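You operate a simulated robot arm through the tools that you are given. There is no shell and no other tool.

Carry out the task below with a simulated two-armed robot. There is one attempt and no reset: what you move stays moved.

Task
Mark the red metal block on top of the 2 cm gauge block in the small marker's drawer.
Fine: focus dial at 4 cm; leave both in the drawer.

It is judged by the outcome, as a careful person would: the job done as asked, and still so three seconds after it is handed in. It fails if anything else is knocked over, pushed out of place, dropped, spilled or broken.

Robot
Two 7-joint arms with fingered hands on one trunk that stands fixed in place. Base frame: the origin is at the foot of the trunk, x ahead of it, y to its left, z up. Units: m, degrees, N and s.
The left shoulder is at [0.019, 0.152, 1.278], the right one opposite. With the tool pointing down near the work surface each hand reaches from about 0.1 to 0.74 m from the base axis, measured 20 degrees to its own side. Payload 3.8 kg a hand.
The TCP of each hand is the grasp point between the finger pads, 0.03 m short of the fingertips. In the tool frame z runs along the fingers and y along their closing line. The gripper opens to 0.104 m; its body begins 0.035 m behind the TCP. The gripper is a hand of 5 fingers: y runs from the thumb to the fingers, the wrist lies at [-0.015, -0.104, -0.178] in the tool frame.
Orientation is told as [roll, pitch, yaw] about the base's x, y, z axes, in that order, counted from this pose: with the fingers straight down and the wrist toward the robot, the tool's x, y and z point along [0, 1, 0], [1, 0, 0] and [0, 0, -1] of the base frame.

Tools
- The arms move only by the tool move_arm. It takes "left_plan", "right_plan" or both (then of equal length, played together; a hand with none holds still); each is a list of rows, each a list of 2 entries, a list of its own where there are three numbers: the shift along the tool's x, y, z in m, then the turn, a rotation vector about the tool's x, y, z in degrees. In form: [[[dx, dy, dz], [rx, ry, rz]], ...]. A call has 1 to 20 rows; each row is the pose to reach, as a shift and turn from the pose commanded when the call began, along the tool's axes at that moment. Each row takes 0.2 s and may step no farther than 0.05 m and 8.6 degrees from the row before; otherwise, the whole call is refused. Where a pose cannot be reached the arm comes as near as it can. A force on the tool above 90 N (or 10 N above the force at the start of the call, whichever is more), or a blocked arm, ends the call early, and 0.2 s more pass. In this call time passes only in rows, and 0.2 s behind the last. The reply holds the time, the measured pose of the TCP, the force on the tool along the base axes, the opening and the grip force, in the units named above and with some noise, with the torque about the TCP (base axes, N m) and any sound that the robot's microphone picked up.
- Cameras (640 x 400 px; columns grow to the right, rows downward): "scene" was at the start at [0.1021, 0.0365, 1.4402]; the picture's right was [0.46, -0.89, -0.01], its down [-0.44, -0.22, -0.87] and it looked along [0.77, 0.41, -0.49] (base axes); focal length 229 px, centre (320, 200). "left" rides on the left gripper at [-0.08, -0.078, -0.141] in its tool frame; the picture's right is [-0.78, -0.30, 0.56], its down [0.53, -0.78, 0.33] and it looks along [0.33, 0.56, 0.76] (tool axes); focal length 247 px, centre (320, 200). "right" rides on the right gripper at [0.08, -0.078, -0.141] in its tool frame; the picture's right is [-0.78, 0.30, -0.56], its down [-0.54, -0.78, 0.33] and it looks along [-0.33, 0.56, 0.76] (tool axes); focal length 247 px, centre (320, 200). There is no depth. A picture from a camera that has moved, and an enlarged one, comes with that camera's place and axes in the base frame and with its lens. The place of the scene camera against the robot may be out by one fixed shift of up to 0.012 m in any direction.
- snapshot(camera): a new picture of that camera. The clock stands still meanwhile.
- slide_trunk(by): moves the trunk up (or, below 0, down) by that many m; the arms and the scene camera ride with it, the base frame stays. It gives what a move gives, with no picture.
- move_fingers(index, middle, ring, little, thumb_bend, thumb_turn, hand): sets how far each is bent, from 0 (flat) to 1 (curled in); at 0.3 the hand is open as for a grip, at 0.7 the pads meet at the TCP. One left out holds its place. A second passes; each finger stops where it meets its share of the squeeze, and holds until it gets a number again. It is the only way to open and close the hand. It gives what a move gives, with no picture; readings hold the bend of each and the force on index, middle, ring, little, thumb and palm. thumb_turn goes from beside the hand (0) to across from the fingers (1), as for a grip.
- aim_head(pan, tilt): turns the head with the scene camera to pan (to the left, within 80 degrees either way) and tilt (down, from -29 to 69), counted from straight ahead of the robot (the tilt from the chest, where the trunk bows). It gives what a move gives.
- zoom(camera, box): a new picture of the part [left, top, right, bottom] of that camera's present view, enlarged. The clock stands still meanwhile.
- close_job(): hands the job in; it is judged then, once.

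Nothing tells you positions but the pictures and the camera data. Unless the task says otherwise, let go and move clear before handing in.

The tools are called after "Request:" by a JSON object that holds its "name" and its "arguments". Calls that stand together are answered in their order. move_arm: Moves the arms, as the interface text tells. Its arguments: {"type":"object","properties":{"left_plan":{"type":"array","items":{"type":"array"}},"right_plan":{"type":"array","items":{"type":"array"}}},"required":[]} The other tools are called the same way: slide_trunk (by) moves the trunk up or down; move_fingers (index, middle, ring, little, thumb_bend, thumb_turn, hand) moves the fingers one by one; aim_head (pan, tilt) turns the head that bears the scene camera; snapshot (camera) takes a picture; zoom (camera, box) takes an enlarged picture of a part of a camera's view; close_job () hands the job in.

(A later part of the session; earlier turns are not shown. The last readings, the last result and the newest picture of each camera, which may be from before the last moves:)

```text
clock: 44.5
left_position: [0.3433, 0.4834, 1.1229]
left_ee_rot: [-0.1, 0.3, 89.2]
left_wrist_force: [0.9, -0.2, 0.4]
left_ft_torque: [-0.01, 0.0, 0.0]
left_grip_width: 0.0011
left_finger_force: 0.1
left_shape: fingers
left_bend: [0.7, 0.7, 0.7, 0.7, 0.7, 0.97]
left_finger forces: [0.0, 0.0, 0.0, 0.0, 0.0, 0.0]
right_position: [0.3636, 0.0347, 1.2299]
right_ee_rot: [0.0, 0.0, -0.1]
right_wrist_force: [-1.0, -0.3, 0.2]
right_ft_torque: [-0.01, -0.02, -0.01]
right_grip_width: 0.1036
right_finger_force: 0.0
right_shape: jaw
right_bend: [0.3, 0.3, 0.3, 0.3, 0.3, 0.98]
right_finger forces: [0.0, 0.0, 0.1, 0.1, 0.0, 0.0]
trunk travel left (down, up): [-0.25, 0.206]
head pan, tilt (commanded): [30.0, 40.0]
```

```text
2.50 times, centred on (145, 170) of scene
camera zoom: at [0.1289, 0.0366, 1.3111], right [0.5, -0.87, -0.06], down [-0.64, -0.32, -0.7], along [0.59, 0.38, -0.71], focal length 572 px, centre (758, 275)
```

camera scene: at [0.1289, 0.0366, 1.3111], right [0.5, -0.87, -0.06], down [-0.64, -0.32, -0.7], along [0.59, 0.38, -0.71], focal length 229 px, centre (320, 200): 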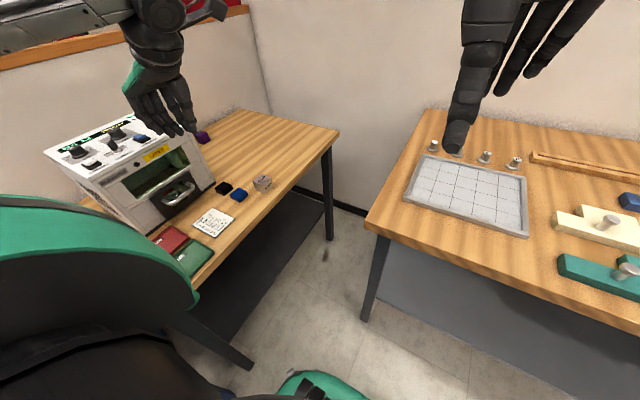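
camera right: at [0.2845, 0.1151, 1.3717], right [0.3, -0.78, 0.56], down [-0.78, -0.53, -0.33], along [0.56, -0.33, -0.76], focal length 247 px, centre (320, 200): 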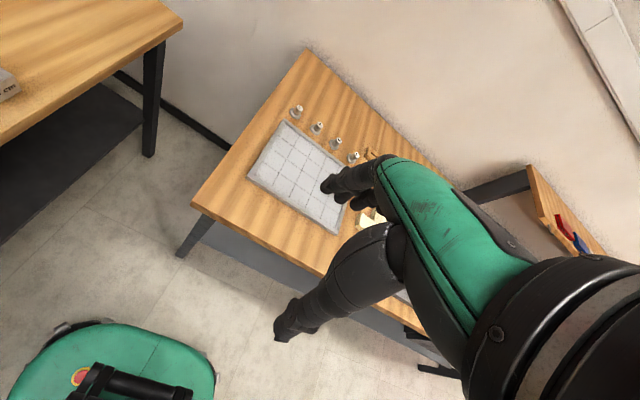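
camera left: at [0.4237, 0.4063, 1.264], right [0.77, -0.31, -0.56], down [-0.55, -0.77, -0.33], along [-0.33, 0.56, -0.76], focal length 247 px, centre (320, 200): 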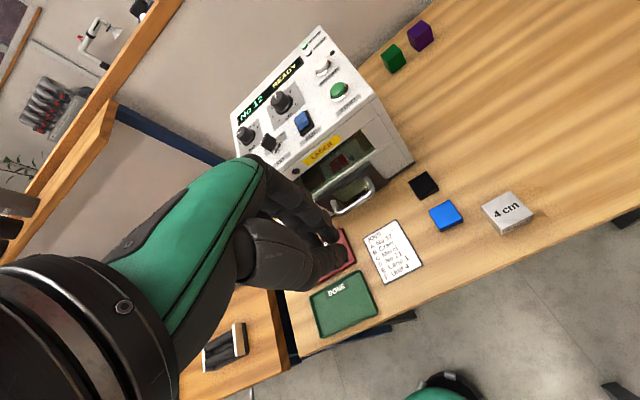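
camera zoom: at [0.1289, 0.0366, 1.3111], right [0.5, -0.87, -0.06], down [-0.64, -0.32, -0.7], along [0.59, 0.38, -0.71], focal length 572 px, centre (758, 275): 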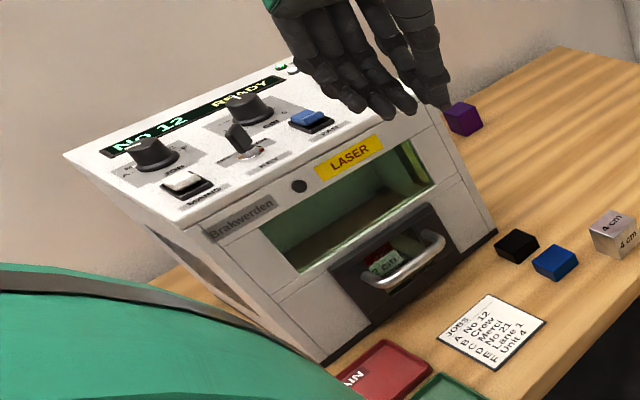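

Drawer closed and display reads "No 12 READY". Let me zoom in on the panel with both cameras to read the dials, key, lamps and the block inside.

Request:
{"name": "zoom", "arguments": {"camera": "left", "box": [225, 20, 395, 170]}}

Request:
{"name": "zoom", "arguments": {"camera": "left", "box": [255, 75, 330, 145]}}

Request:
{"name": "zoom", "arguments": {"camera": "left", "box": [290, 130, 390, 220]}}

Request:
{"name": "zoom", "arguments": {"camera": "left", "box": [230, 100, 290, 165]}}

Request:
{"name": "zoom", "arguments": {"camera": "scene", "box": [170, 165, 210, 205]}}

```text
2.67 times, centred on (310, 95) of left
camera zoom: at [0.4237, 0.4063, 1.264], right [0.77, -0.31, -0.56], down [-0.55, -0.77, -0.33], along [-0.33, 0.56, -0.76], focal length 659 px, centre (347, 480)
```

zoom: 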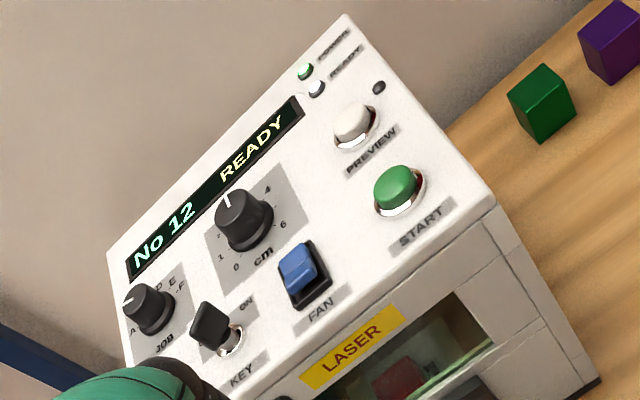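

```text
5.71 times, centred on (292, 110) of left
camera zoom: at [0.4237, 0.4063, 1.264], right [0.77, -0.31, -0.56], down [-0.55, -0.77, -0.33], along [-0.33, 0.56, -0.76], focal length 1411 px, centre (477, 714)
```

zoom: 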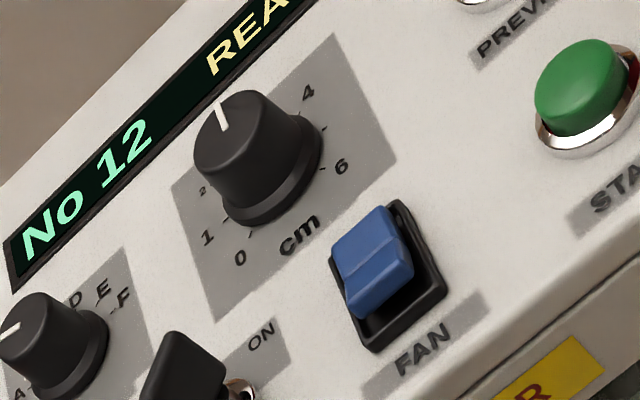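

```text
4.44 times, centred on (340, 175) of left
camera zoom: at [0.4237, 0.4063, 1.264], right [0.77, -0.31, -0.56], down [-0.55, -0.77, -0.33], along [-0.33, 0.56, -0.76], focal length 1098 px, centre (231, 311)
```

zoom: 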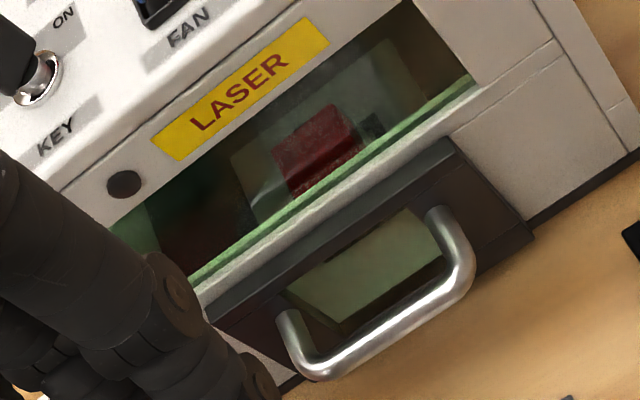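

```text
6.15 times, centred on (260, 132) of left
camera zoom: at [0.4237, 0.4063, 1.264], right [0.77, -0.31, -0.56], down [-0.55, -0.77, -0.33], along [-0.33, 0.56, -0.76], focal length 1520 px, centre (689, 615)
```

zoom: 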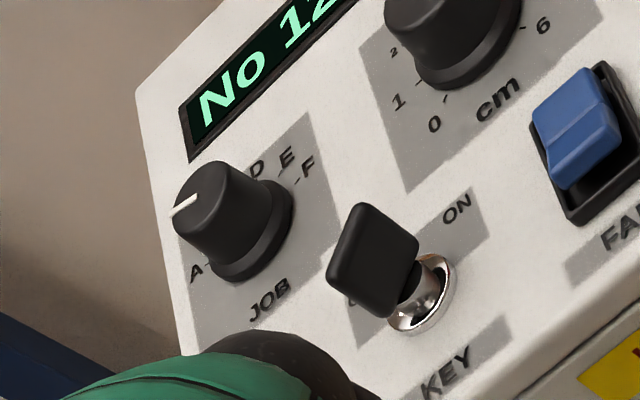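

```text
10.00 times, centred on (190, 185) of scene
camera zoom: at [0.1289, 0.0366, 1.3111], right [0.5, -0.87, -0.06], down [-0.64, -0.32, -0.7], along [0.59, 0.38, -0.71], focal length 2289 px, centre (1620, 350)
```

zoom: 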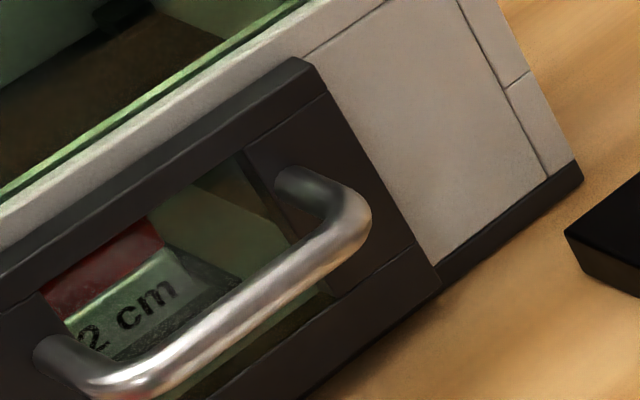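

Stack is intact in the closed chamber, and the focus dial reads 3 (45° per cm clockwise, 4 is 45° to the right of straight back). I set the pinch opening and carry the hand over the focus dial, estimated at (0.322, 0.802), top z≈1.041.

Request:
{"name": "move_fingers", "arguments": {"hand": "left", "index": 0.45, "middle": 0.45, "ring": 1.0, "little": 1.0, "thumb_bend": 0.44}}

Request:
{"name": "move_arm", "arguments": {"left_plan": [[[0.0, 0.0, -0.035], [0, 0, 0]], [[0.003, 0.035, -0.05], [0, 0, 0]], [[0.006, 0.075, -0.05], [0, 0, 0]], [[0.009, 0.115, -0.05], [0, 0, 0]], [[0.012, 0.155, -0.05], [0, 0, 0]], [[0.015, 0.195, -0.05], [0, 0, 0]], [[0.018, 0.235, -0.05], [0, 0, 0]], [[0.02, 0.275, -0.05], [0, 0, 0]], [[0.021, 0.3, -0.05], [0, 0, 0]]]}}

Request:
{"name": "snapshot", "arguments": {"camera": "left"}}

Request:
{"name": "snapshot", "arguments": {"camera": "scene"}}

```text
clock: 45.5
left_position: [0.3445, 0.4837, 1.1213]
left_ee_rot: [0.0, 0.2, 89.2]
left_wrist_force: [0.7, -0.3, 0.2]
left_ft_torque: [-0.01, 0.01, 0.03]
left_grip_width: 0.0661
left_finger_force: 0.1
left_shape: fingers
left_bend: [0.45, 0.45, 1.0, 1.0, 0.44, 0.97]
left_finger forces: [0.1, 0.0, 0.0, 0.0, 0.0, 0.1]
right_position: [0.3615, 0.0355, 1.2307]
right_ee_rot: [0.0, 0.0, -0.1]
right_wrist_force: [0.5, -0.6, 0.2]
right_ft_torque: [0.02, -0.02, 0.03]
right_grip_width: 0.1032
right_finger_force: 0.0
right_shape: jaw
right_bend: [0.3, 0.3, 0.3, 0.3, 0.3, 0.98]
right_finger forces: [0.0, 0.0, 0.0, 0.1, 0.1, 0.1]
trunk travel left (down, up): [-0.25, 0.206]
head pan, tilt (commanded): [30.0, 40.0]
```

```text
clock: 47.5
left_position: [0.3282, 0.7853, 1.1668]
left_ee_rot: [0.1, 0.4, 89.3]
left_wrist_force: [0.1, 0.6, -1.0]
left_ft_torque: [0.0, 0.03, 0.03]
left_grip_width: 0.0661
left_finger_force: 0.0
left_shape: fingers
left_bend: [0.45, 0.45, 1.0, 1.0, 0.44, 0.97]
left_finger forces: [0.0, 0.0, 0.0, 0.1, 0.0, 0.1]
right_position: [0.3647, 0.0377, 1.2302]
right_ee_rot: [0.1, 0.1, -0.1]
right_wrist_force: [0.6, 0.2, 0.1]
right_ft_torque: [-0.01, 0.01, -0.03]
right_grip_width: 0.1037
right_finger_force: 0.1
right_shape: jaw
right_bend: [0.3, 0.3, 0.3, 0.3, 0.3, 0.98]
right_finger forces: [0.0, 0.0, 0.1, 0.0, 0.0, 0.0]
trunk travel left (down, up): [-0.25, 0.206]
head pan, tilt (commanded): [30.0, 40.0]
```

```text
taken
camera left: at [0.4075, 0.7083, 1.3094], right [0.77, -0.31, -0.56], down [-0.55, -0.77, -0.33], along [-0.33, 0.55, -0.76], focal length 247 px, centre (320, 200)
```

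left: 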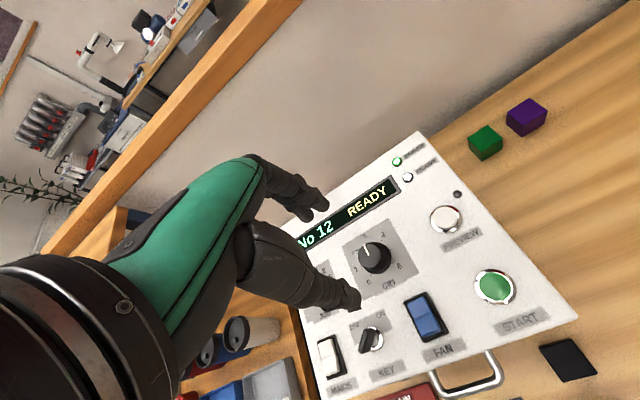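

```text
taken
camera scene: at [0.1307, 0.0381, 1.3108], right [0.5, -0.87, -0.06], down [-0.64, -0.32, -0.7], along [0.59, 0.38, -0.71], focal length 229 px, centre (320, 200)
```

scene: 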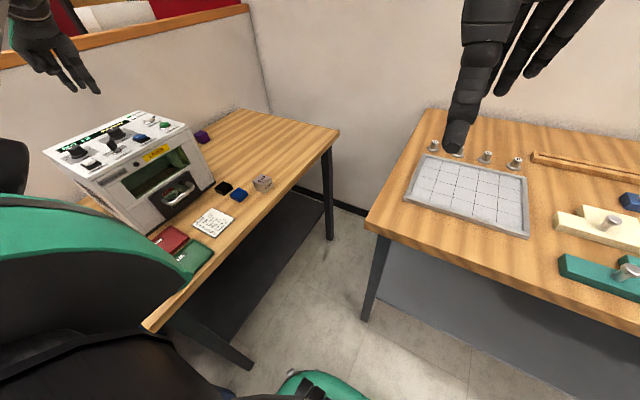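

Request:
{"name": "zoom", "arguments": {"camera": "left", "box": [310, 200, 440, 310]}}

Request:
{"name": "zoom", "arguments": {"camera": "left", "box": [300, 280, 480, 400]}}

Request:
{"name": "zoom", "arguments": {"camera": "left", "box": [370, 130, 580, 340]}}

```text
3.64 times, centred on (375, 255) of left
camera zoom: at [0.4075, 0.7083, 1.3094], right [0.77, -0.31, -0.56], down [-0.55, -0.77, -0.33], along [-0.33, 0.55, -0.76], focal length 898 px, centre (120, 0)
```

zoom: 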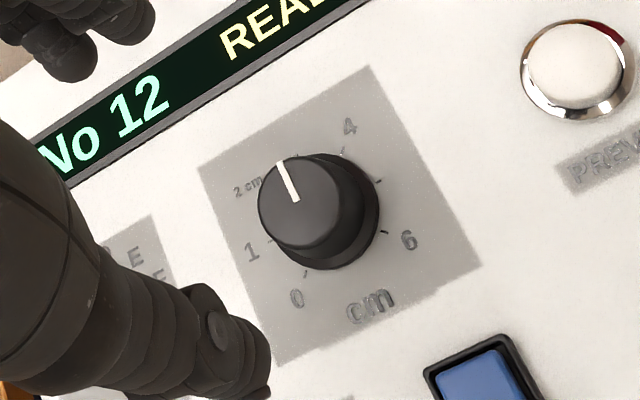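

```text
3.33 times, centred on (390, 340) of left
camera zoom: at [0.4075, 0.7083, 1.3094], right [0.77, -0.31, -0.56], down [-0.55, -0.77, -0.33], along [-0.33, 0.55, -0.76], focal length 823 px, centre (87, -267)
```

zoom: 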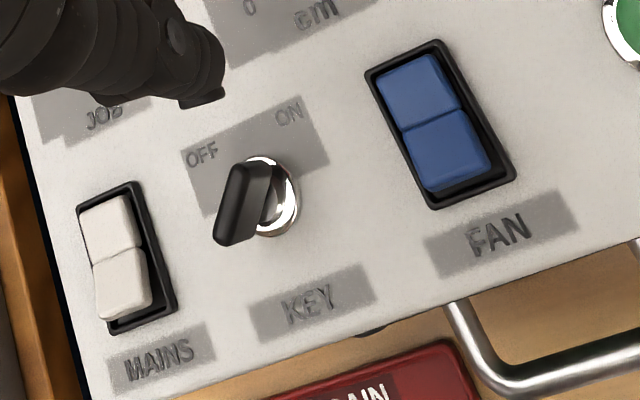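

```text
1.90 times, centred on (475, 235) of left
camera zoom: at [0.4075, 0.7083, 1.3094], right [0.77, -0.31, -0.56], down [-0.55, -0.77, -0.33], along [-0.33, 0.55, -0.76], focal length 470 px, centre (25, 133)
```

zoom: 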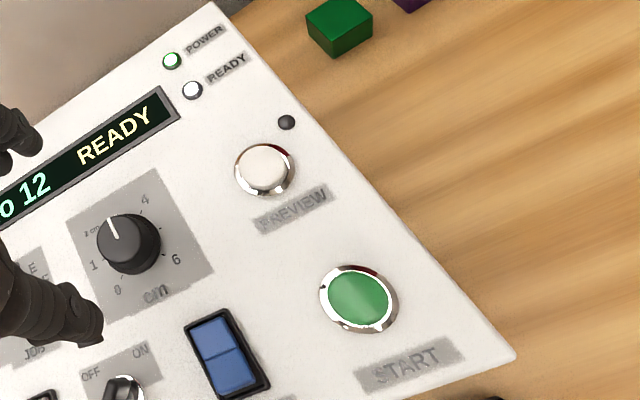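

Knob axis measured at (0.323, 0.801), pointer at 3 (straight back), "4" tick at 45° clockwise. I lower the open hand around the knob, stopping above first.

Request:
{"name": "move_arm", "arguments": {"left_plan": [[[0.002, 0.008, 0.02], [0, 0, 0]], [[0.0039, 0.0157, 0.05], [0, 0, 0]], [[0.0039, 0.0157, 0.075], [0, 0, 0]]]}}

Request:
{"name": "zoom", "arguments": {"camera": "left", "box": [240, 140, 420, 330]}}

Request:
{"name": "zoom", "arguments": {"camera": "scene", "box": [40, 80, 200, 200]}}

```text
clock: 48.3
left_position: [0.3228, 0.8001, 1.0956]
left_ee_rot: [0.0, 0.2, 89.3]
left_wrist_force: [-0.3, -0.5, 0.5]
left_ft_torque: [0.01, 0.0, -0.03]
left_grip_width: 0.0659
left_finger_force: 0.0
left_shape: fingers
left_bend: [0.45, 0.45, 1.0, 1.0, 0.44, 0.97]
left_finger forces: [0.0, 0.0, 0.1, 0.1, 0.1, 0.0]
right_position: [0.3622, 0.0354, 1.23]
right_ee_rot: [0.0, 0.1, 0.0]
right_wrist_force: [0.1, 0.3, 0.4]
right_ft_torque: [0.02, -0.03, 0.0]
right_grip_width: 0.1035
right_finger_force: 0.0
right_shape: jaw
right_bend: [0.3, 0.3, 0.3, 0.3, 0.3, 0.98]
right_finger forces: [0.0, 0.1, 0.0, 0.1, 0.0, 0.0]
trunk travel left (down, up): [-0.25, 0.206]
head pan, tilt (commanded): [30.0, 40.0]
```

```text
2.11 times, centred on (330, 235) of left
camera zoom: at [0.4021, 0.7224, 1.2364], right [0.77, -0.31, -0.56], down [-0.54, -0.77, -0.33], along [-0.33, 0.56, -0.76], focal length 520 px, centre (299, 126)
```

zoom: 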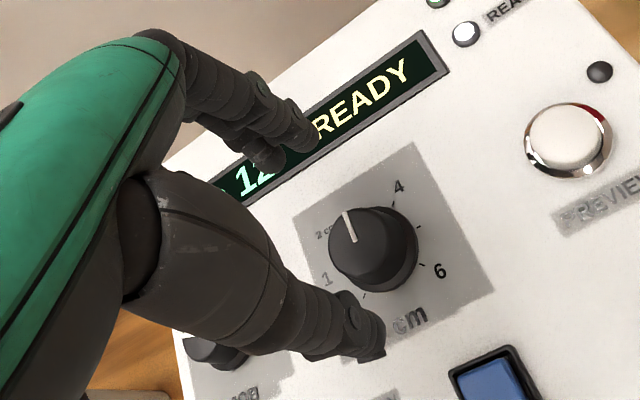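

```text
3.33 times, centred on (120, 140) of scene
camera zoom: at [0.1292, 0.0371, 1.3111], right [0.5, -0.87, -0.06], down [-0.64, -0.32, -0.7], along [0.59, 0.38, -0.71], focal length 763 px, centre (987, 400)
```

zoom: 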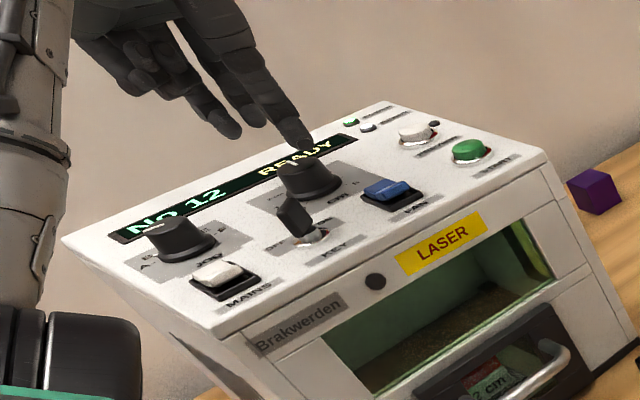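

Request:
{"name": "move_arm", "arguments": {"left_plan": [[[-0.0008, 0.0008, 0.012], [0, 0, 0]], [[-0.0008, 0.0008, 0.022], [0, 0, 0]], [[-0.0008, 0.0008, 0.0305], [0, 0, 0]]]}}

Request:
{"name": "zoom", "arguments": {"camera": "left", "box": [240, 140, 420, 330]}}

Request:
{"name": "zoom", "arguments": {"camera": "scene", "box": [70, 90, 170, 170]}}

```text
clock: 49.1
left_position: [0.3232, 0.8004, 1.0658]
left_ee_rot: [0.1, 0.2, 89.3]
left_wrist_force: [0.0, 0.8, 0.4]
left_ft_torque: [0.01, 0.01, 0.0]
left_grip_width: 0.0659
left_finger_force: 0.1
left_shape: fingers
left_bend: [0.45, 0.45, 1.0, 1.0, 0.44, 0.97]
left_finger forces: [0.0, 0.0, 0.0, 0.0, 0.0, 0.1]
right_position: [0.3621, 0.0356, 1.2305]
right_ee_rot: [0.1, -0.1, 0.0]
right_wrist_force: [0.4, 0.1, -0.1]
right_ft_torque: [-0.01, -0.03, -0.01]
right_grip_width: 0.1036
right_finger_force: 0.1
right_shape: jaw
right_bend: [0.3, 0.3, 0.3, 0.3, 0.3, 0.98]
right_finger forces: [0.0, 0.0, 0.1, 0.0, 0.0, 0.0]
trunk travel left (down, up): [-0.25, 0.206]
head pan, tilt (commanded): [30.0, 40.0]
```

```text
2.11 times, centred on (330, 235) of left
camera zoom: at [0.4032, 0.7228, 1.207], right [0.77, -0.31, -0.56], down [-0.54, -0.77, -0.33], along [-0.33, 0.56, -0.76], focal length 520 px, centre (299, 126)
```

zoom: 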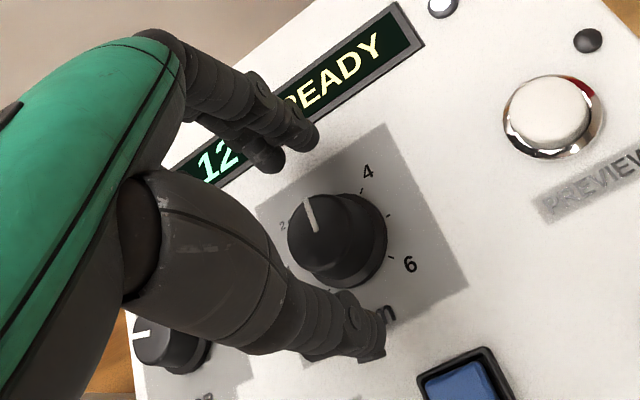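

```text
5.00 times, centred on (120, 130) of scene
camera zoom: at [0.129, 0.037, 1.3111], right [0.5, -0.87, -0.06], down [-0.64, -0.32, -0.7], along [0.59, 0.38, -0.71], focal length 1145 px, centre (1320, 550)
```

zoom: 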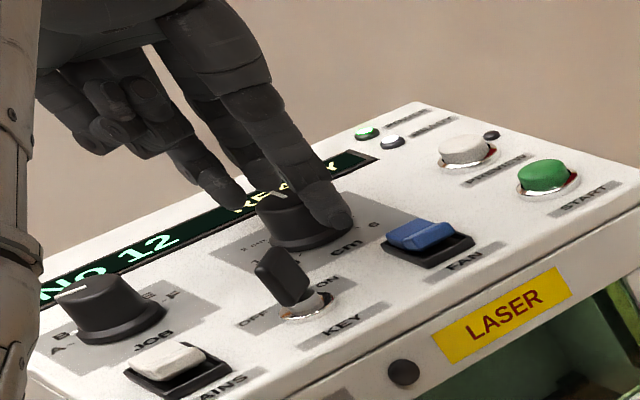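

Request:
{"name": "move_fingers", "arguments": {"hand": "left", "index": 0.65, "middle": 0.65, "thumb_bend": 0.65}}

Request:
{"name": "zoom", "arguments": {"camera": "left", "box": [240, 140, 420, 330]}}

Request:
{"name": "zoom", "arguments": {"camera": "scene", "box": [70, 90, 170, 170]}}

```text
clock: 50.1
left_position: [0.323, 0.7999, 1.0664]
left_ee_rot: [0.0, 0.2, 89.2]
left_wrist_force: [0.2, -0.3, 0.2]
left_ft_torque: [0.01, 0.04, 0.01]
left_grip_width: 0.0233
left_finger_force: 2.4
left_shape: fingers
left_bend: [0.62, 0.64, 1.0, 1.0, 0.61, 0.97]
left_finger forces: [1.8, 1.4, 0.1, 0.0, 3.5, 0.0]
right_position: [0.3639, 0.0356, 1.2304]
right_ee_rot: [-0.1, -0.1, -0.2]
right_wrist_force: [0.1, 0.1, 0.3]
right_ft_torque: [0.01, -0.01, -0.05]
right_grip_width: 0.1033
right_finger_force: 0.1
right_shape: jaw
right_bend: [0.3, 0.3, 0.3, 0.3, 0.3, 0.98]
right_finger forces: [0.0, 0.1, 0.1, 0.1, 0.0, 0.1]
trunk travel left (down, up): [-0.25, 0.206]
head pan, tilt (commanded): [30.0, 40.0]
```

```text
2.11 times, centred on (330, 235) of left
camera zoom: at [0.4033, 0.7228, 1.207], right [0.77, -0.31, -0.56], down [-0.54, -0.77, -0.33], along [-0.33, 0.56, -0.76], focal length 520 px, centre (299, 126)
```

zoom: 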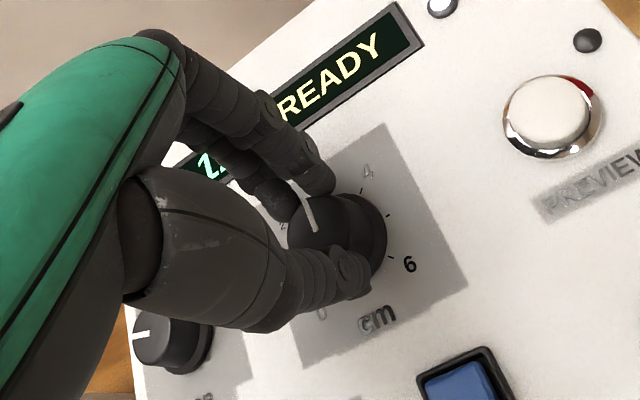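

```text
5.00 times, centred on (120, 130) of scene
camera zoom: at [0.129, 0.037, 1.3111], right [0.5, -0.87, -0.06], down [-0.64, -0.32, -0.7], along [0.59, 0.38, -0.71], focal length 1145 px, centre (1320, 550)
```

zoom: 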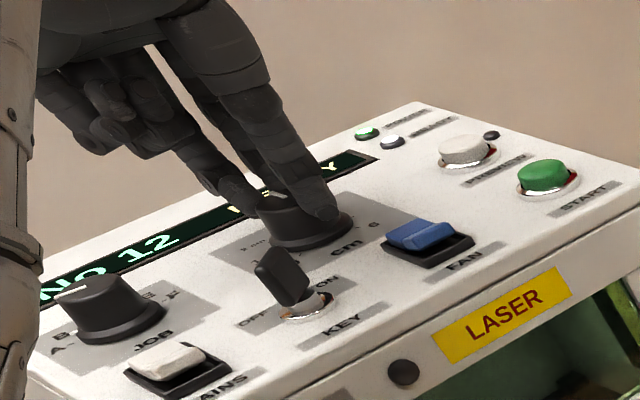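

The knob is gripped. I turn it clockwise in small steps and check halfway.

Request:
{"name": "move_arm", "arguments": {"left_plan": [[[0, 0, 0], [0, 0, 5]], [[0, 0, 0], [0, 0, 10]], [[0, 0, 0], [0, 0, 15]], [[0, 0, 0], [0, 0, 20]], [[0, 0, 0], [0, 0, 25]]]}}

Request:
{"name": "zoom", "arguments": {"camera": "left", "box": [240, 140, 420, 330]}}

Request:
{"name": "zoom", "arguments": {"camera": "scene", "box": [70, 90, 170, 170]}}

```text
clock: 51.3
left_position: [0.3236, 0.7998, 1.0657]
left_ee_rot: [-0.2, 0.2, 64.1]
left_wrist_force: [0.4, -1.0, 0.7]
left_ft_torque: [-0.05, -0.02, 0.01]
left_grip_width: 0.0233
left_finger_force: 3.3
left_shape: fingers
left_bend: [0.62, 0.64, 1.0, 1.0, 0.61, 0.97]
left_finger forces: [1.9, 1.1, 0.0, 0.0, 4.2, 0.0]
right_position: [0.3628, 0.0358, 1.2299]
right_ee_rot: [0.0, 0.0, -0.1]
right_wrist_force: [0.2, -1.1, -0.1]
right_ft_torque: [0.01, 0.02, -0.01]
right_grip_width: 0.1034
right_finger_force: 0.0
right_shape: jaw
right_bend: [0.3, 0.3, 0.3, 0.3, 0.3, 0.98]
right_finger forces: [0.0, 0.0, 0.1, 0.0, 0.0, 0.0]
trunk travel left (down, up): [-0.25, 0.206]
head pan, tilt (commanded): [30.0, 40.0]
```

```text
2.11 times, centred on (330, 235) of left
camera zoom: at [0.3627, 0.6964, 1.2069], right [0.57, -0.61, -0.55], down [-0.82, -0.47, -0.33], along [-0.06, 0.64, -0.76], focal length 520 px, centre (299, 126)
```

zoom: 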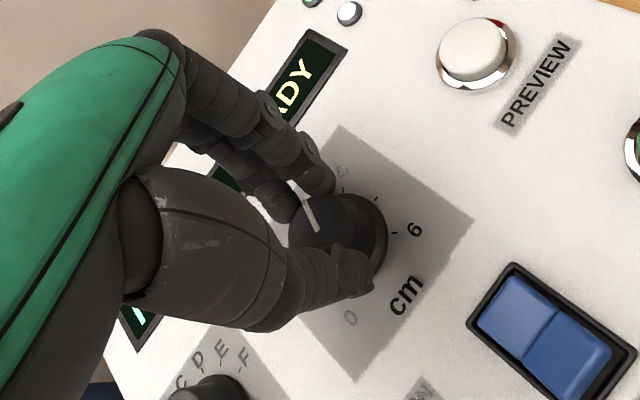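

```text
5.00 times, centred on (120, 130) of scene
camera zoom: at [0.129, 0.0366, 1.3111], right [0.5, -0.87, -0.06], down [-0.64, -0.32, -0.7], along [0.59, 0.38, -0.71], focal length 1145 px, centre (1320, 550)
```

zoom: 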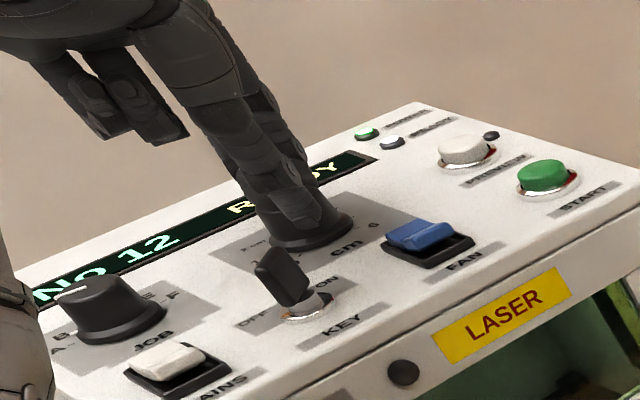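

The pointer is turning with the hand. Continuing the remaining 20°.

Request:
{"name": "move_arm", "arguments": {"left_plan": [[[0, 0, 0], [0, 0, 5]], [[0, 0, 0], [0, 0, 10]], [[0, 0, 0], [0, 0, 15]], [[0, 0, 0], [0, 0, 20]]]}}

Request:
{"name": "zoom", "arguments": {"camera": "left", "box": [290, 190, 400, 290]}}

Request:
{"name": "zoom", "arguments": {"camera": "scene", "box": [70, 90, 170, 170]}}

```text
clock: 52.3
left_position: [0.3223, 0.8002, 1.065]
left_ee_rot: [-0.2, 0.2, 44.1]
left_wrist_force: [1.3, -1.1, 2.6]
left_ft_torque: [-0.05, -0.06, 0.02]
left_grip_width: 0.0233
left_finger_force: 4.2
left_shape: fingers
left_bend: [0.62, 0.64, 1.0, 1.0, 0.61, 0.97]
left_finger forces: [2.8, 1.3, 0.0, 0.0, 4.0, 0.1]
right_position: [0.364, 0.0356, 1.2314]
right_ee_rot: [0.0, -0.1, -0.1]
right_wrist_force: [-0.2, 0.8, -0.9]
right_ft_torque: [-0.01, 0.03, -0.02]
right_grip_width: 0.1034
right_finger_force: 0.1
right_shape: jaw
right_bend: [0.3, 0.3, 0.3, 0.3, 0.3, 0.98]
right_finger forces: [0.1, 0.1, 0.0, 0.1, 0.1, 0.1]
trunk travel left (down, up): [-0.25, 0.206]
head pan, tilt (commanded): [30.0, 40.0]
```

```text
4.00 times, centred on (345, 240) of left
camera zoom: at [0.3245, 0.6892, 1.2066], right [0.33, -0.77, -0.55], down [-0.93, -0.16, -0.33], along [0.17, 0.62, -0.76], focal length 988 px, centre (220, 40)
```

zoom: 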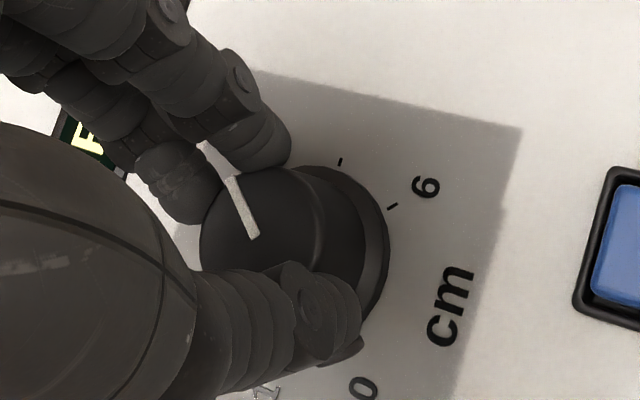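

```text
5.00 times, centred on (120, 130) of scene
camera zoom: at [0.1291, 0.0364, 1.3111], right [0.5, -0.87, -0.06], down [-0.64, -0.32, -0.7], along [0.59, 0.38, -0.71], focal length 1145 px, centre (1320, 550)
```

zoom: 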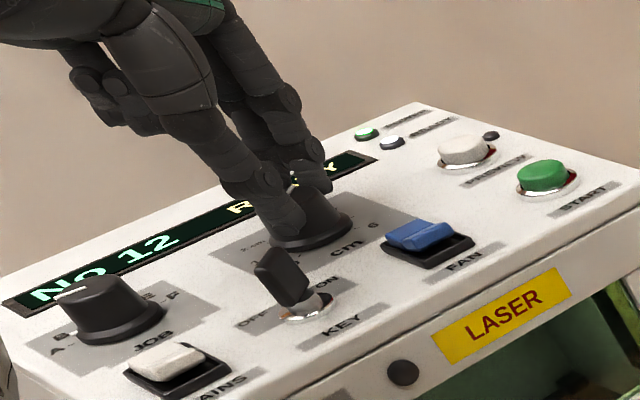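

Pointer is at about 43–45°. I release the knob, raise the hand and check the reading.

Request:
{"name": "move_fingers", "arguments": {"hand": "left", "index": 0.45, "middle": 0.45, "thumb_bend": 0.44}}

Request:
{"name": "move_arm", "arguments": {"left_plan": [[[0, 0, -0.015], [0, 0, 0]], [[0, 0, -0.04], [0, 0, 0]], [[0, 0, -0.07], [0, 0, 0]], [[0, 0, -0.1], [0, 0, 0]]]}}

Request:
{"name": "snapshot", "arguments": {"camera": "left"}}

Request:
{"name": "zoom", "arguments": {"camera": "left", "box": [310, 180, 450, 310]}}

Request:
{"name": "zoom", "arguments": {"camera": "scene", "box": [60, 90, 190, 180]}}

```text
clock: 53.3
left_position: [0.3229, 0.7993, 1.065]
left_ee_rot: [-0.2, 0.1, 44.3]
left_wrist_force: [0.0, 0.1, 0.7]
left_ft_torque: [0.01, 0.02, 0.01]
left_grip_width: 0.0657
left_finger_force: 0.0
left_shape: fingers
left_bend: [0.45, 0.45, 1.0, 1.0, 0.44, 0.97]
left_finger forces: [0.0, 0.1, 0.0, 0.0, 0.0, 0.0]
right_position: [0.3635, 0.0352, 1.23]
right_ee_rot: [0.0, 0.0, -0.1]
right_wrist_force: [0.0, 0.5, 0.4]
right_ft_torque: [0.0, 0.03, 0.01]
right_grip_width: 0.1037
right_finger_force: 0.1
right_shape: jaw
right_bend: [0.3, 0.3, 0.3, 0.3, 0.3, 0.98]
right_finger forces: [0.0, 0.1, 0.0, 0.0, 0.1, 0.0]
trunk travel left (down, up): [-0.25, 0.206]
head pan, tilt (commanded): [30.0, 40.0]
```

```text
clock: 54.3
left_position: [0.3221, 0.7992, 1.1661]
left_ee_rot: [-0.2, 0.2, 44.3]
left_wrist_force: [0.6, 0.3, -0.3]
left_ft_torque: [0.01, 0.01, 0.0]
left_grip_width: 0.066
left_finger_force: 0.1
left_shape: fingers
left_bend: [0.45, 0.45, 1.0, 1.0, 0.44, 0.97]
left_finger forces: [0.0, 0.1, 0.0, 0.1, 0.0, 0.0]
right_position: [0.3624, 0.0355, 1.2298]
right_ee_rot: [0.1, 0.0, -0.1]
right_wrist_force: [0.0, -0.8, 0.1]
right_ft_torque: [0.02, -0.03, 0.03]
right_grip_width: 0.1035
right_finger_force: 0.0
right_shape: jaw
right_bend: [0.3, 0.3, 0.3, 0.3, 0.3, 0.98]
right_finger forces: [0.1, 0.0, 0.0, 0.1, 0.1, 0.0]
trunk travel left (down, up): [-0.25, 0.206]
head pan, tilt (commanded): [30.0, 40.0]
```

```text
taken
camera left: at [0.3241, 0.6896, 1.307], right [0.33, -0.76, -0.55], down [-0.93, -0.16, -0.33], along [0.16, 0.62, -0.76], focal length 247 px, centre (320, 200)
```

left: 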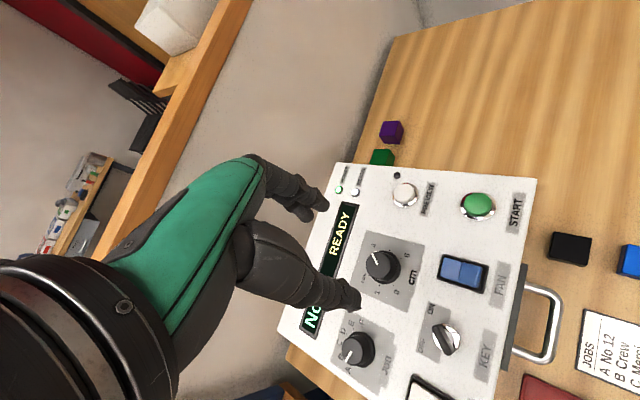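

```text
3.08 times, centred on (380, 245) of left
camera zoom: at [0.3241, 0.6896, 1.307], right [0.33, -0.76, -0.55], down [-0.93, -0.16, -0.33], along [0.16, 0.62, -0.76], focal length 760 px, centre (135, 62)
```

zoom: 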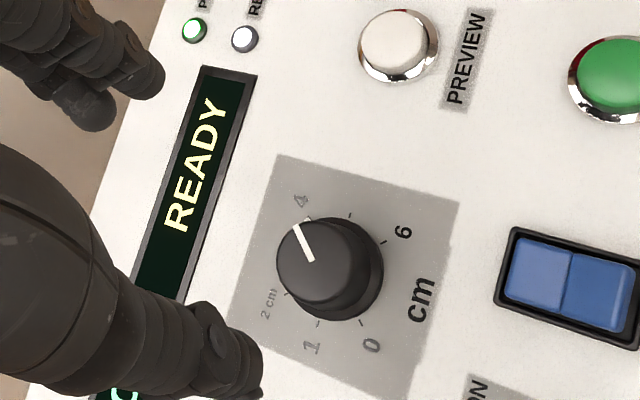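

```text
4.44 times, centred on (125, 135) of scene
camera zoom: at [0.1286, 0.0363, 1.3112], right [0.5, -0.87, -0.06], down [-0.64, -0.32, -0.7], along [0.59, 0.38, -0.71], focal length 1018 px, centre (1187, 489)
```

zoom: 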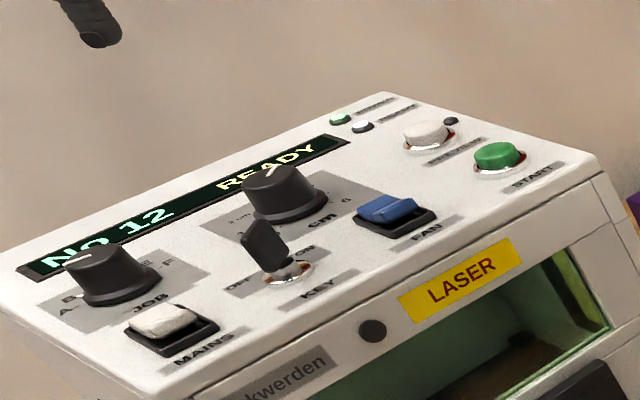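

Focus dial now reads 4 exactly. Next I make a compact poke shape (index and thumb tips together, others curled) and move over the START button at about (0.4125, 0.723, 1.029).

Request:
{"name": "move_fingers", "arguments": {"hand": "left", "index": 0.7, "middle": 1.0, "thumb_bend": 0.7}}

Request:
{"name": "move_arm", "arguments": {"left_plan": [[[-0.03, 0.003, 0], [0, 0, 0]], [[-0.065, 0.007, 0], [0, 0, 0]], [[-0.095, 0.01, 0], [0, 0, 0]], [[-0.1097, 0.0115, 0.02], [0, 0, 0]], [[-0.1097, 0.0115, 0.05], [0, 0, 0]], [[-0.1097, 0.0115, 0.07], [0, 0, 0]]]}}

Request:
{"name": "snapshot", "arguments": {"camera": "left"}}

Request:
{"name": "zoom", "arguments": {"camera": "left", "box": [250, 160, 430, 330]}}

Request:
{"name": "zoom", "arguments": {"camera": "scene", "box": [100, 60, 220, 170]}}

```text
clock: 55.3
left_position: [0.3238, 0.7993, 1.1652]
left_ee_rot: [-0.2, 0.1, 44.2]
left_wrist_force: [-0.8, -0.7, 0.1]
left_ft_torque: [0.02, 0.05, 0.04]
left_grip_width: 0.0018
left_finger_force: 0.0
left_shape: fingers
left_bend: [0.7, 1.0, 1.0, 1.0, 0.7, 0.97]
left_finger forces: [0.1, 0.0, 0.0, 0.1, 0.0, 0.0]
right_position: [0.3627, 0.0352, 1.2299]
right_ee_rot: [0.2, -0.1, 0.0]
right_wrist_force: [0.0, 0.9, 0.3]
right_ft_torque: [0.01, 0.0, 0.05]
right_grip_width: 0.1038
right_finger_force: 0.0
right_shape: jaw
right_bend: [0.3, 0.3, 0.3, 0.3, 0.3, 0.98]
right_finger forces: [0.0, 0.1, 0.1, 0.0, 0.1, 0.1]
trunk travel left (down, up): [-0.25, 0.206]
head pan, tilt (commanded): [30.0, 40.0]
```

```text
clock: 56.7
left_position: [0.408, 0.7295, 1.0948]
left_ee_rot: [-0.2, 0.1, 44.3]
left_wrist_force: [-0.6, -0.2, 0.4]
left_ft_torque: [0.02, 0.0, 0.02]
left_grip_width: 0.0012
left_finger_force: 0.1
left_shape: fingers
left_bend: [0.7, 1.0, 1.0, 1.0, 0.7, 0.97]
left_finger forces: [0.1, 0.0, 0.0, 0.0, 0.0, 0.1]
right_position: [0.3628, 0.0355, 1.2304]
right_ee_rot: [0.0, -0.1, 0.0]
right_wrist_force: [0.1, 0.5, -0.5]
right_ft_torque: [0.01, 0.01, 0.0]
right_grip_width: 0.1036
right_finger_force: 0.0
right_shape: jaw
right_bend: [0.3, 0.3, 0.3, 0.3, 0.3, 0.98]
right_finger forces: [0.0, 0.1, 0.1, 0.0, 0.0, 0.0]
trunk travel left (down, up): [-0.25, 0.206]
head pan, tilt (commanded): [30.0, 40.0]
```

```text
taken
camera left: at [0.4091, 0.6194, 1.2366], right [0.33, -0.76, -0.55], down [-0.93, -0.16, -0.33], along [0.17, 0.62, -0.76], focal length 247 px, centre (320, 200)
```

left: 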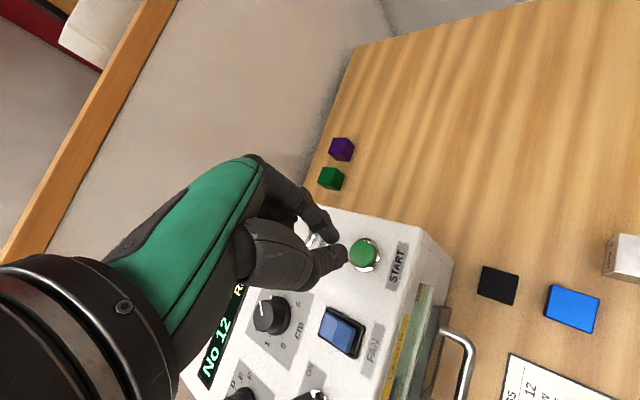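

```text
2.35 times, centred on (340, 245) of left
camera zoom: at [0.4091, 0.6194, 1.2366], right [0.33, -0.76, -0.55], down [-0.93, -0.16, -0.33], along [0.17, 0.62, -0.76], focal length 581 px, centre (273, 94)
```

zoom: 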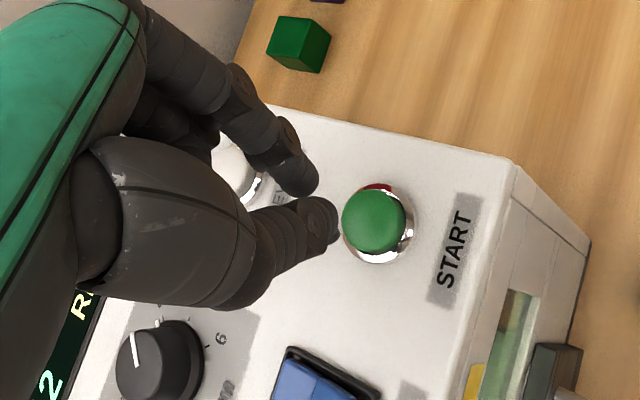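

```text
3.64 times, centred on (160, 115) of scene
camera zoom: at [0.1292, 0.0371, 1.3111], right [0.5, -0.87, -0.06], down [-0.64, -0.32, -0.7], along [0.59, 0.38, -0.71], focal length 832 px, centre (902, 509)
```

zoom: 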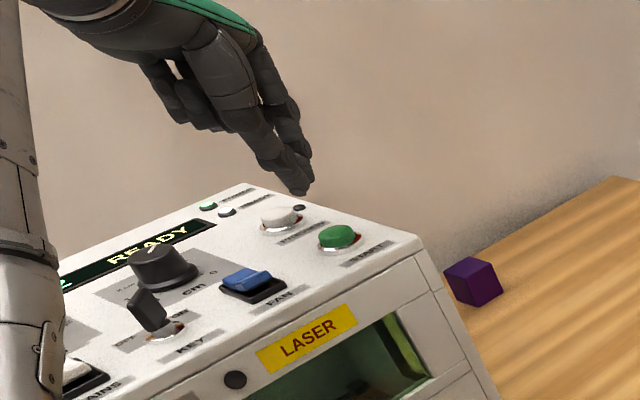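

Request:
{"name": "move_arm", "arguments": {"left_plan": [[[-0.0086, -0.005, 0], [0, 0, 0]], [[-0.0086, -0.005, 0.012], [0, 0, 0]], [[-0.0086, -0.005, 0.022], [0, 0, 0]]]}}

Request:
{"name": "zoom", "arguments": {"camera": "left", "box": [270, 180, 400, 300]}}

Request:
{"name": "zoom", "arguments": {"camera": "scene", "box": [130, 80, 190, 140]}}

```text
clock: 57.5
left_position: [0.4107, 0.7201, 1.0732]
left_ee_rot: [-0.2, 0.2, 44.3]
left_wrist_force: [0.8, -0.4, -1.0]
left_ft_torque: [-0.01, -0.02, 0.0]
left_grip_width: 0.0012
left_finger_force: 0.1
left_shape: fingers
left_bend: [0.7, 1.0, 1.0, 1.0, 0.7, 0.97]
left_finger forces: [0.0, 0.0, 0.1, 0.0, 0.1, 0.0]
right_position: [0.3639, 0.0359, 1.2313]
right_ee_rot: [0.0, -0.1, -0.1]
right_wrist_force: [0.6, 0.1, 0.0]
right_ft_torque: [0.03, 0.0, -0.01]
right_grip_width: 0.1033
right_finger_force: 0.0
right_shape: jaw
right_bend: [0.3, 0.3, 0.3, 0.3, 0.3, 0.98]
right_finger forces: [0.0, 0.1, 0.1, 0.0, 0.0, 0.0]
trunk travel left (down, up): [-0.25, 0.206]
head pan, tilt (commanded): [30.0, 40.0]
```

```text
3.33 times, centred on (335, 240) of left
camera zoom: at [0.4115, 0.6101, 1.2143], right [0.33, -0.76, -0.55], down [-0.93, -0.16, -0.33], along [0.16, 0.62, -0.76], focal length 823 px, centre (270, 67)
```

zoom: 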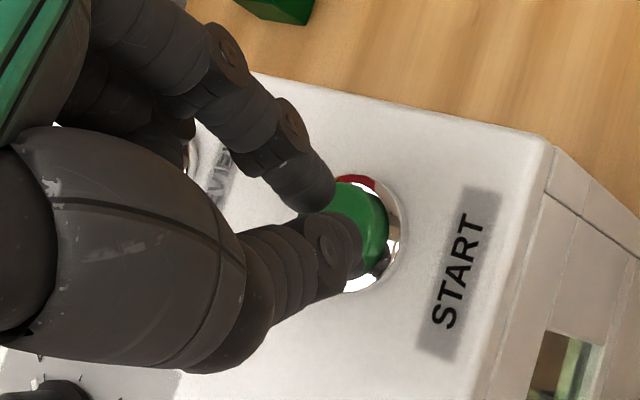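

```text
6.67 times, centred on (160, 110) of scene
camera zoom: at [0.1291, 0.0371, 1.3111], right [0.5, -0.87, -0.06], down [-0.64, -0.32, -0.7], along [0.59, 0.38, -0.71], focal length 1526 px, centre (1387, 800)
```

zoom: 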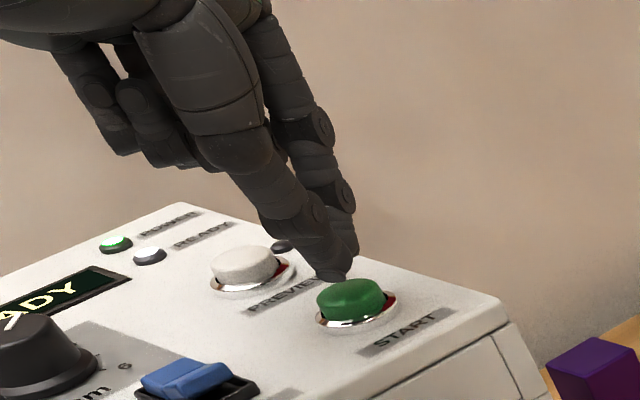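

Request:
{"name": "move_arm", "arguments": {"left_plan": [[[0, 0, 0.005], [0, 0, 0]], [[0, 0, 0.008], [0, 0, 0]], [[0, 0, 0.01], [0, 0, 0]]]}}

Request:
{"name": "zoom", "arguments": {"camera": "left", "box": [270, 180, 400, 300]}}

Request:
{"name": "zoom", "arguments": {"camera": "scene", "box": [130, 80, 190, 140]}}

```text
clock: 58.3
left_position: [0.4102, 0.7193, 1.0644]
left_ee_rot: [-0.2, 0.1, 44.2]
left_wrist_force: [0.9, -0.1, 0.8]
left_ft_torque: [0.0, -0.01, 0.03]
left_grip_width: 0.0013
left_finger_force: 0.0
left_shape: fingers
left_bend: [0.7, 1.0, 1.0, 1.0, 0.7, 0.97]
left_finger forces: [0.0, 0.0, 0.0, 0.1, 0.1, 0.1]
right_position: [0.3626, 0.0358, 1.2307]
right_ee_rot: [0.1, 0.0, 0.0]
right_wrist_force: [1.1, 0.2, -0.3]
right_ft_torque: [0.03, 0.03, 0.03]
right_grip_width: 0.1039
right_finger_force: 0.0
right_shape: jaw
right_bend: [0.3, 0.3, 0.3, 0.3, 0.3, 0.98]
right_finger forces: [0.1, 0.0, 0.1, 0.0, 0.0, 0.0]
trunk travel left (down, up): [-0.25, 0.206]
head pan, tilt (commanded): [30.0, 40.0]
```

```text
3.33 times, centred on (335, 240) of left
camera zoom: at [0.4116, 0.6096, 1.2046], right [0.33, -0.76, -0.55], down [-0.93, -0.16, -0.33], along [0.17, 0.62, -0.76], focal length 823 px, centre (270, 67)
```

zoom: 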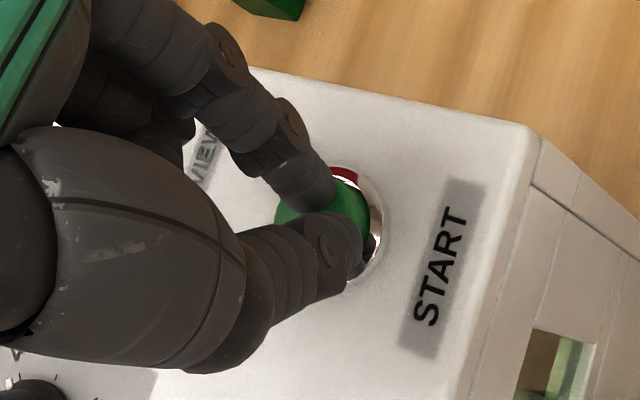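

```text
6.67 times, centred on (160, 110) of scene
camera zoom: at [0.1291, 0.0369, 1.3111], right [0.5, -0.87, -0.06], down [-0.64, -0.32, -0.7], along [0.59, 0.38, -0.71], focal length 1526 px, centre (1387, 800)
```

zoom: 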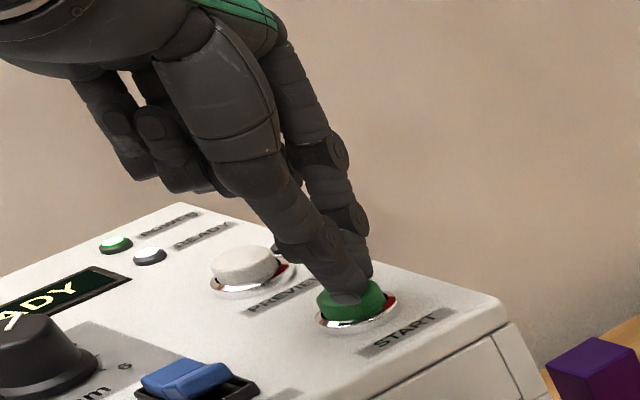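

Fingertips are right at the button. Pressing a few millimetres.

Request:
{"name": "move_arm", "arguments": {"left_plan": [[[0, 0, 0.0025], [0, 0, 0]], [[0, 0, 0.005], [0, 0, 0]], [[0, 0, 0.007], [0, 0, 0]]]}}

Request:
{"name": "zoom", "arguments": {"camera": "scene", "box": [60, 80, 200, 180]}}

```text
clock: 59.1
left_position: [0.4108, 0.7193, 1.0576]
left_ee_rot: [-0.2, 0.0, 44.2]
left_wrist_force: [0.5, 0.3, 4.9]
left_ft_torque: [0.04, -0.1, -0.01]
left_grip_width: 0.0014
left_finger_force: 2.3
left_shape: fingers
left_bend: [0.7, 1.0, 1.0, 1.0, 0.7, 0.97]
left_finger forces: [5.2, 0.0, 0.0, 0.1, 0.1, 0.0]
right_position: [0.3634, 0.035, 1.2301]
right_ee_rot: [-0.1, 0.0, -0.1]
right_wrist_force: [-0.4, -0.5, -0.1]
right_ft_torque: [0.02, -0.03, -0.03]
right_grip_width: 0.1037
right_finger_force: 0.1
right_shape: jaw
right_bend: [0.3, 0.3, 0.3, 0.3, 0.3, 0.98]
right_finger forces: [0.0, 0.1, 0.0, 0.1, 0.2, 0.1]
trunk travel left (down, up): [-0.25, 0.206]
head pan, tilt (commanded): [30.0, 40.0]
heard: click
```

```text
4.00 times, centred on (130, 130) of scene
camera zoom: at [0.1287, 0.0364, 1.3112], right [0.5, -0.87, -0.06], down [-0.64, -0.32, -0.7], along [0.59, 0.38, -0.71], focal length 916 px, centre (1080, 480)
```

zoom: 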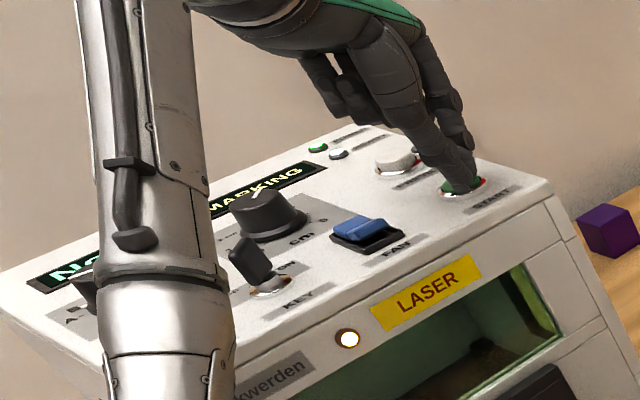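

START clicked and the display shows MARKING. I lift the hand straight off and wait for it to finish.

Request:
{"name": "move_arm", "arguments": {"left_plan": [[[0, 0, -0.015], [0, 0, 0]], [[0, 0, -0.045], [0, 0, 0]], [[0, 0, -0.085], [0, 0, 0]], [[0, 0, -0.12], [0, 0, 0]], [[0, 0, -0.14], [0, 0, 0]]]}}

Request:
{"name": "snapshot", "arguments": {"camera": "left"}}

Request:
{"name": "zoom", "arguments": {"camera": "scene", "box": [40, 80, 220, 220]}}

```text
clock: 60.3
left_position: [0.4098, 0.7191, 1.1975]
left_ee_rot: [-0.1, 0.2, 44.4]
left_wrist_force: [0.2, -0.7, -0.3]
left_ft_torque: [0.01, -0.02, -0.02]
left_grip_width: 0.0014
left_finger_force: 0.1
left_shape: fingers
left_bend: [0.7, 1.0, 1.0, 1.0, 0.7, 0.97]
left_finger forces: [0.1, 0.0, 0.0, 0.0, 0.1, 0.0]
right_position: [0.3631, 0.0358, 1.2315]
right_ee_rot: [0.0, 0.0, -0.1]
right_wrist_force: [0.1, -0.2, -0.5]
right_ft_torque: [0.01, 0.02, -0.02]
right_grip_width: 0.1038
right_finger_force: 0.0
right_shape: jaw
right_bend: [0.3, 0.3, 0.3, 0.3, 0.3, 0.98]
right_finger forces: [0.0, 0.1, 0.0, 0.1, 0.0, 0.1]
trunk travel left (down, up): [-0.25, 0.206]
head pan, tilt (commanded): [30.0, 40.0]
```

```text
taken
camera left: at [0.4122, 0.6097, 1.3382], right [0.33, -0.76, -0.55], down [-0.93, -0.16, -0.33], along [0.16, 0.62, -0.76], focal length 247 px, centre (320, 200)
```

left: 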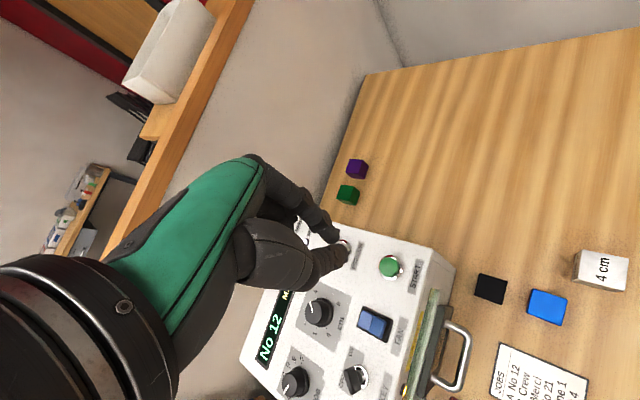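

```text
2.86 times, centred on (130, 150) of scene
camera zoom: at [0.129, 0.0366, 1.3111], right [0.5, -0.87, -0.06], down [-0.64, -0.32, -0.7], along [0.59, 0.38, -0.71], focal length 654 px, centre (863, 343)
```

zoom: 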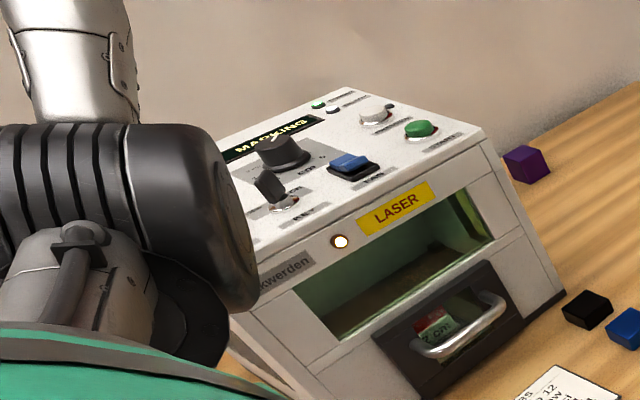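

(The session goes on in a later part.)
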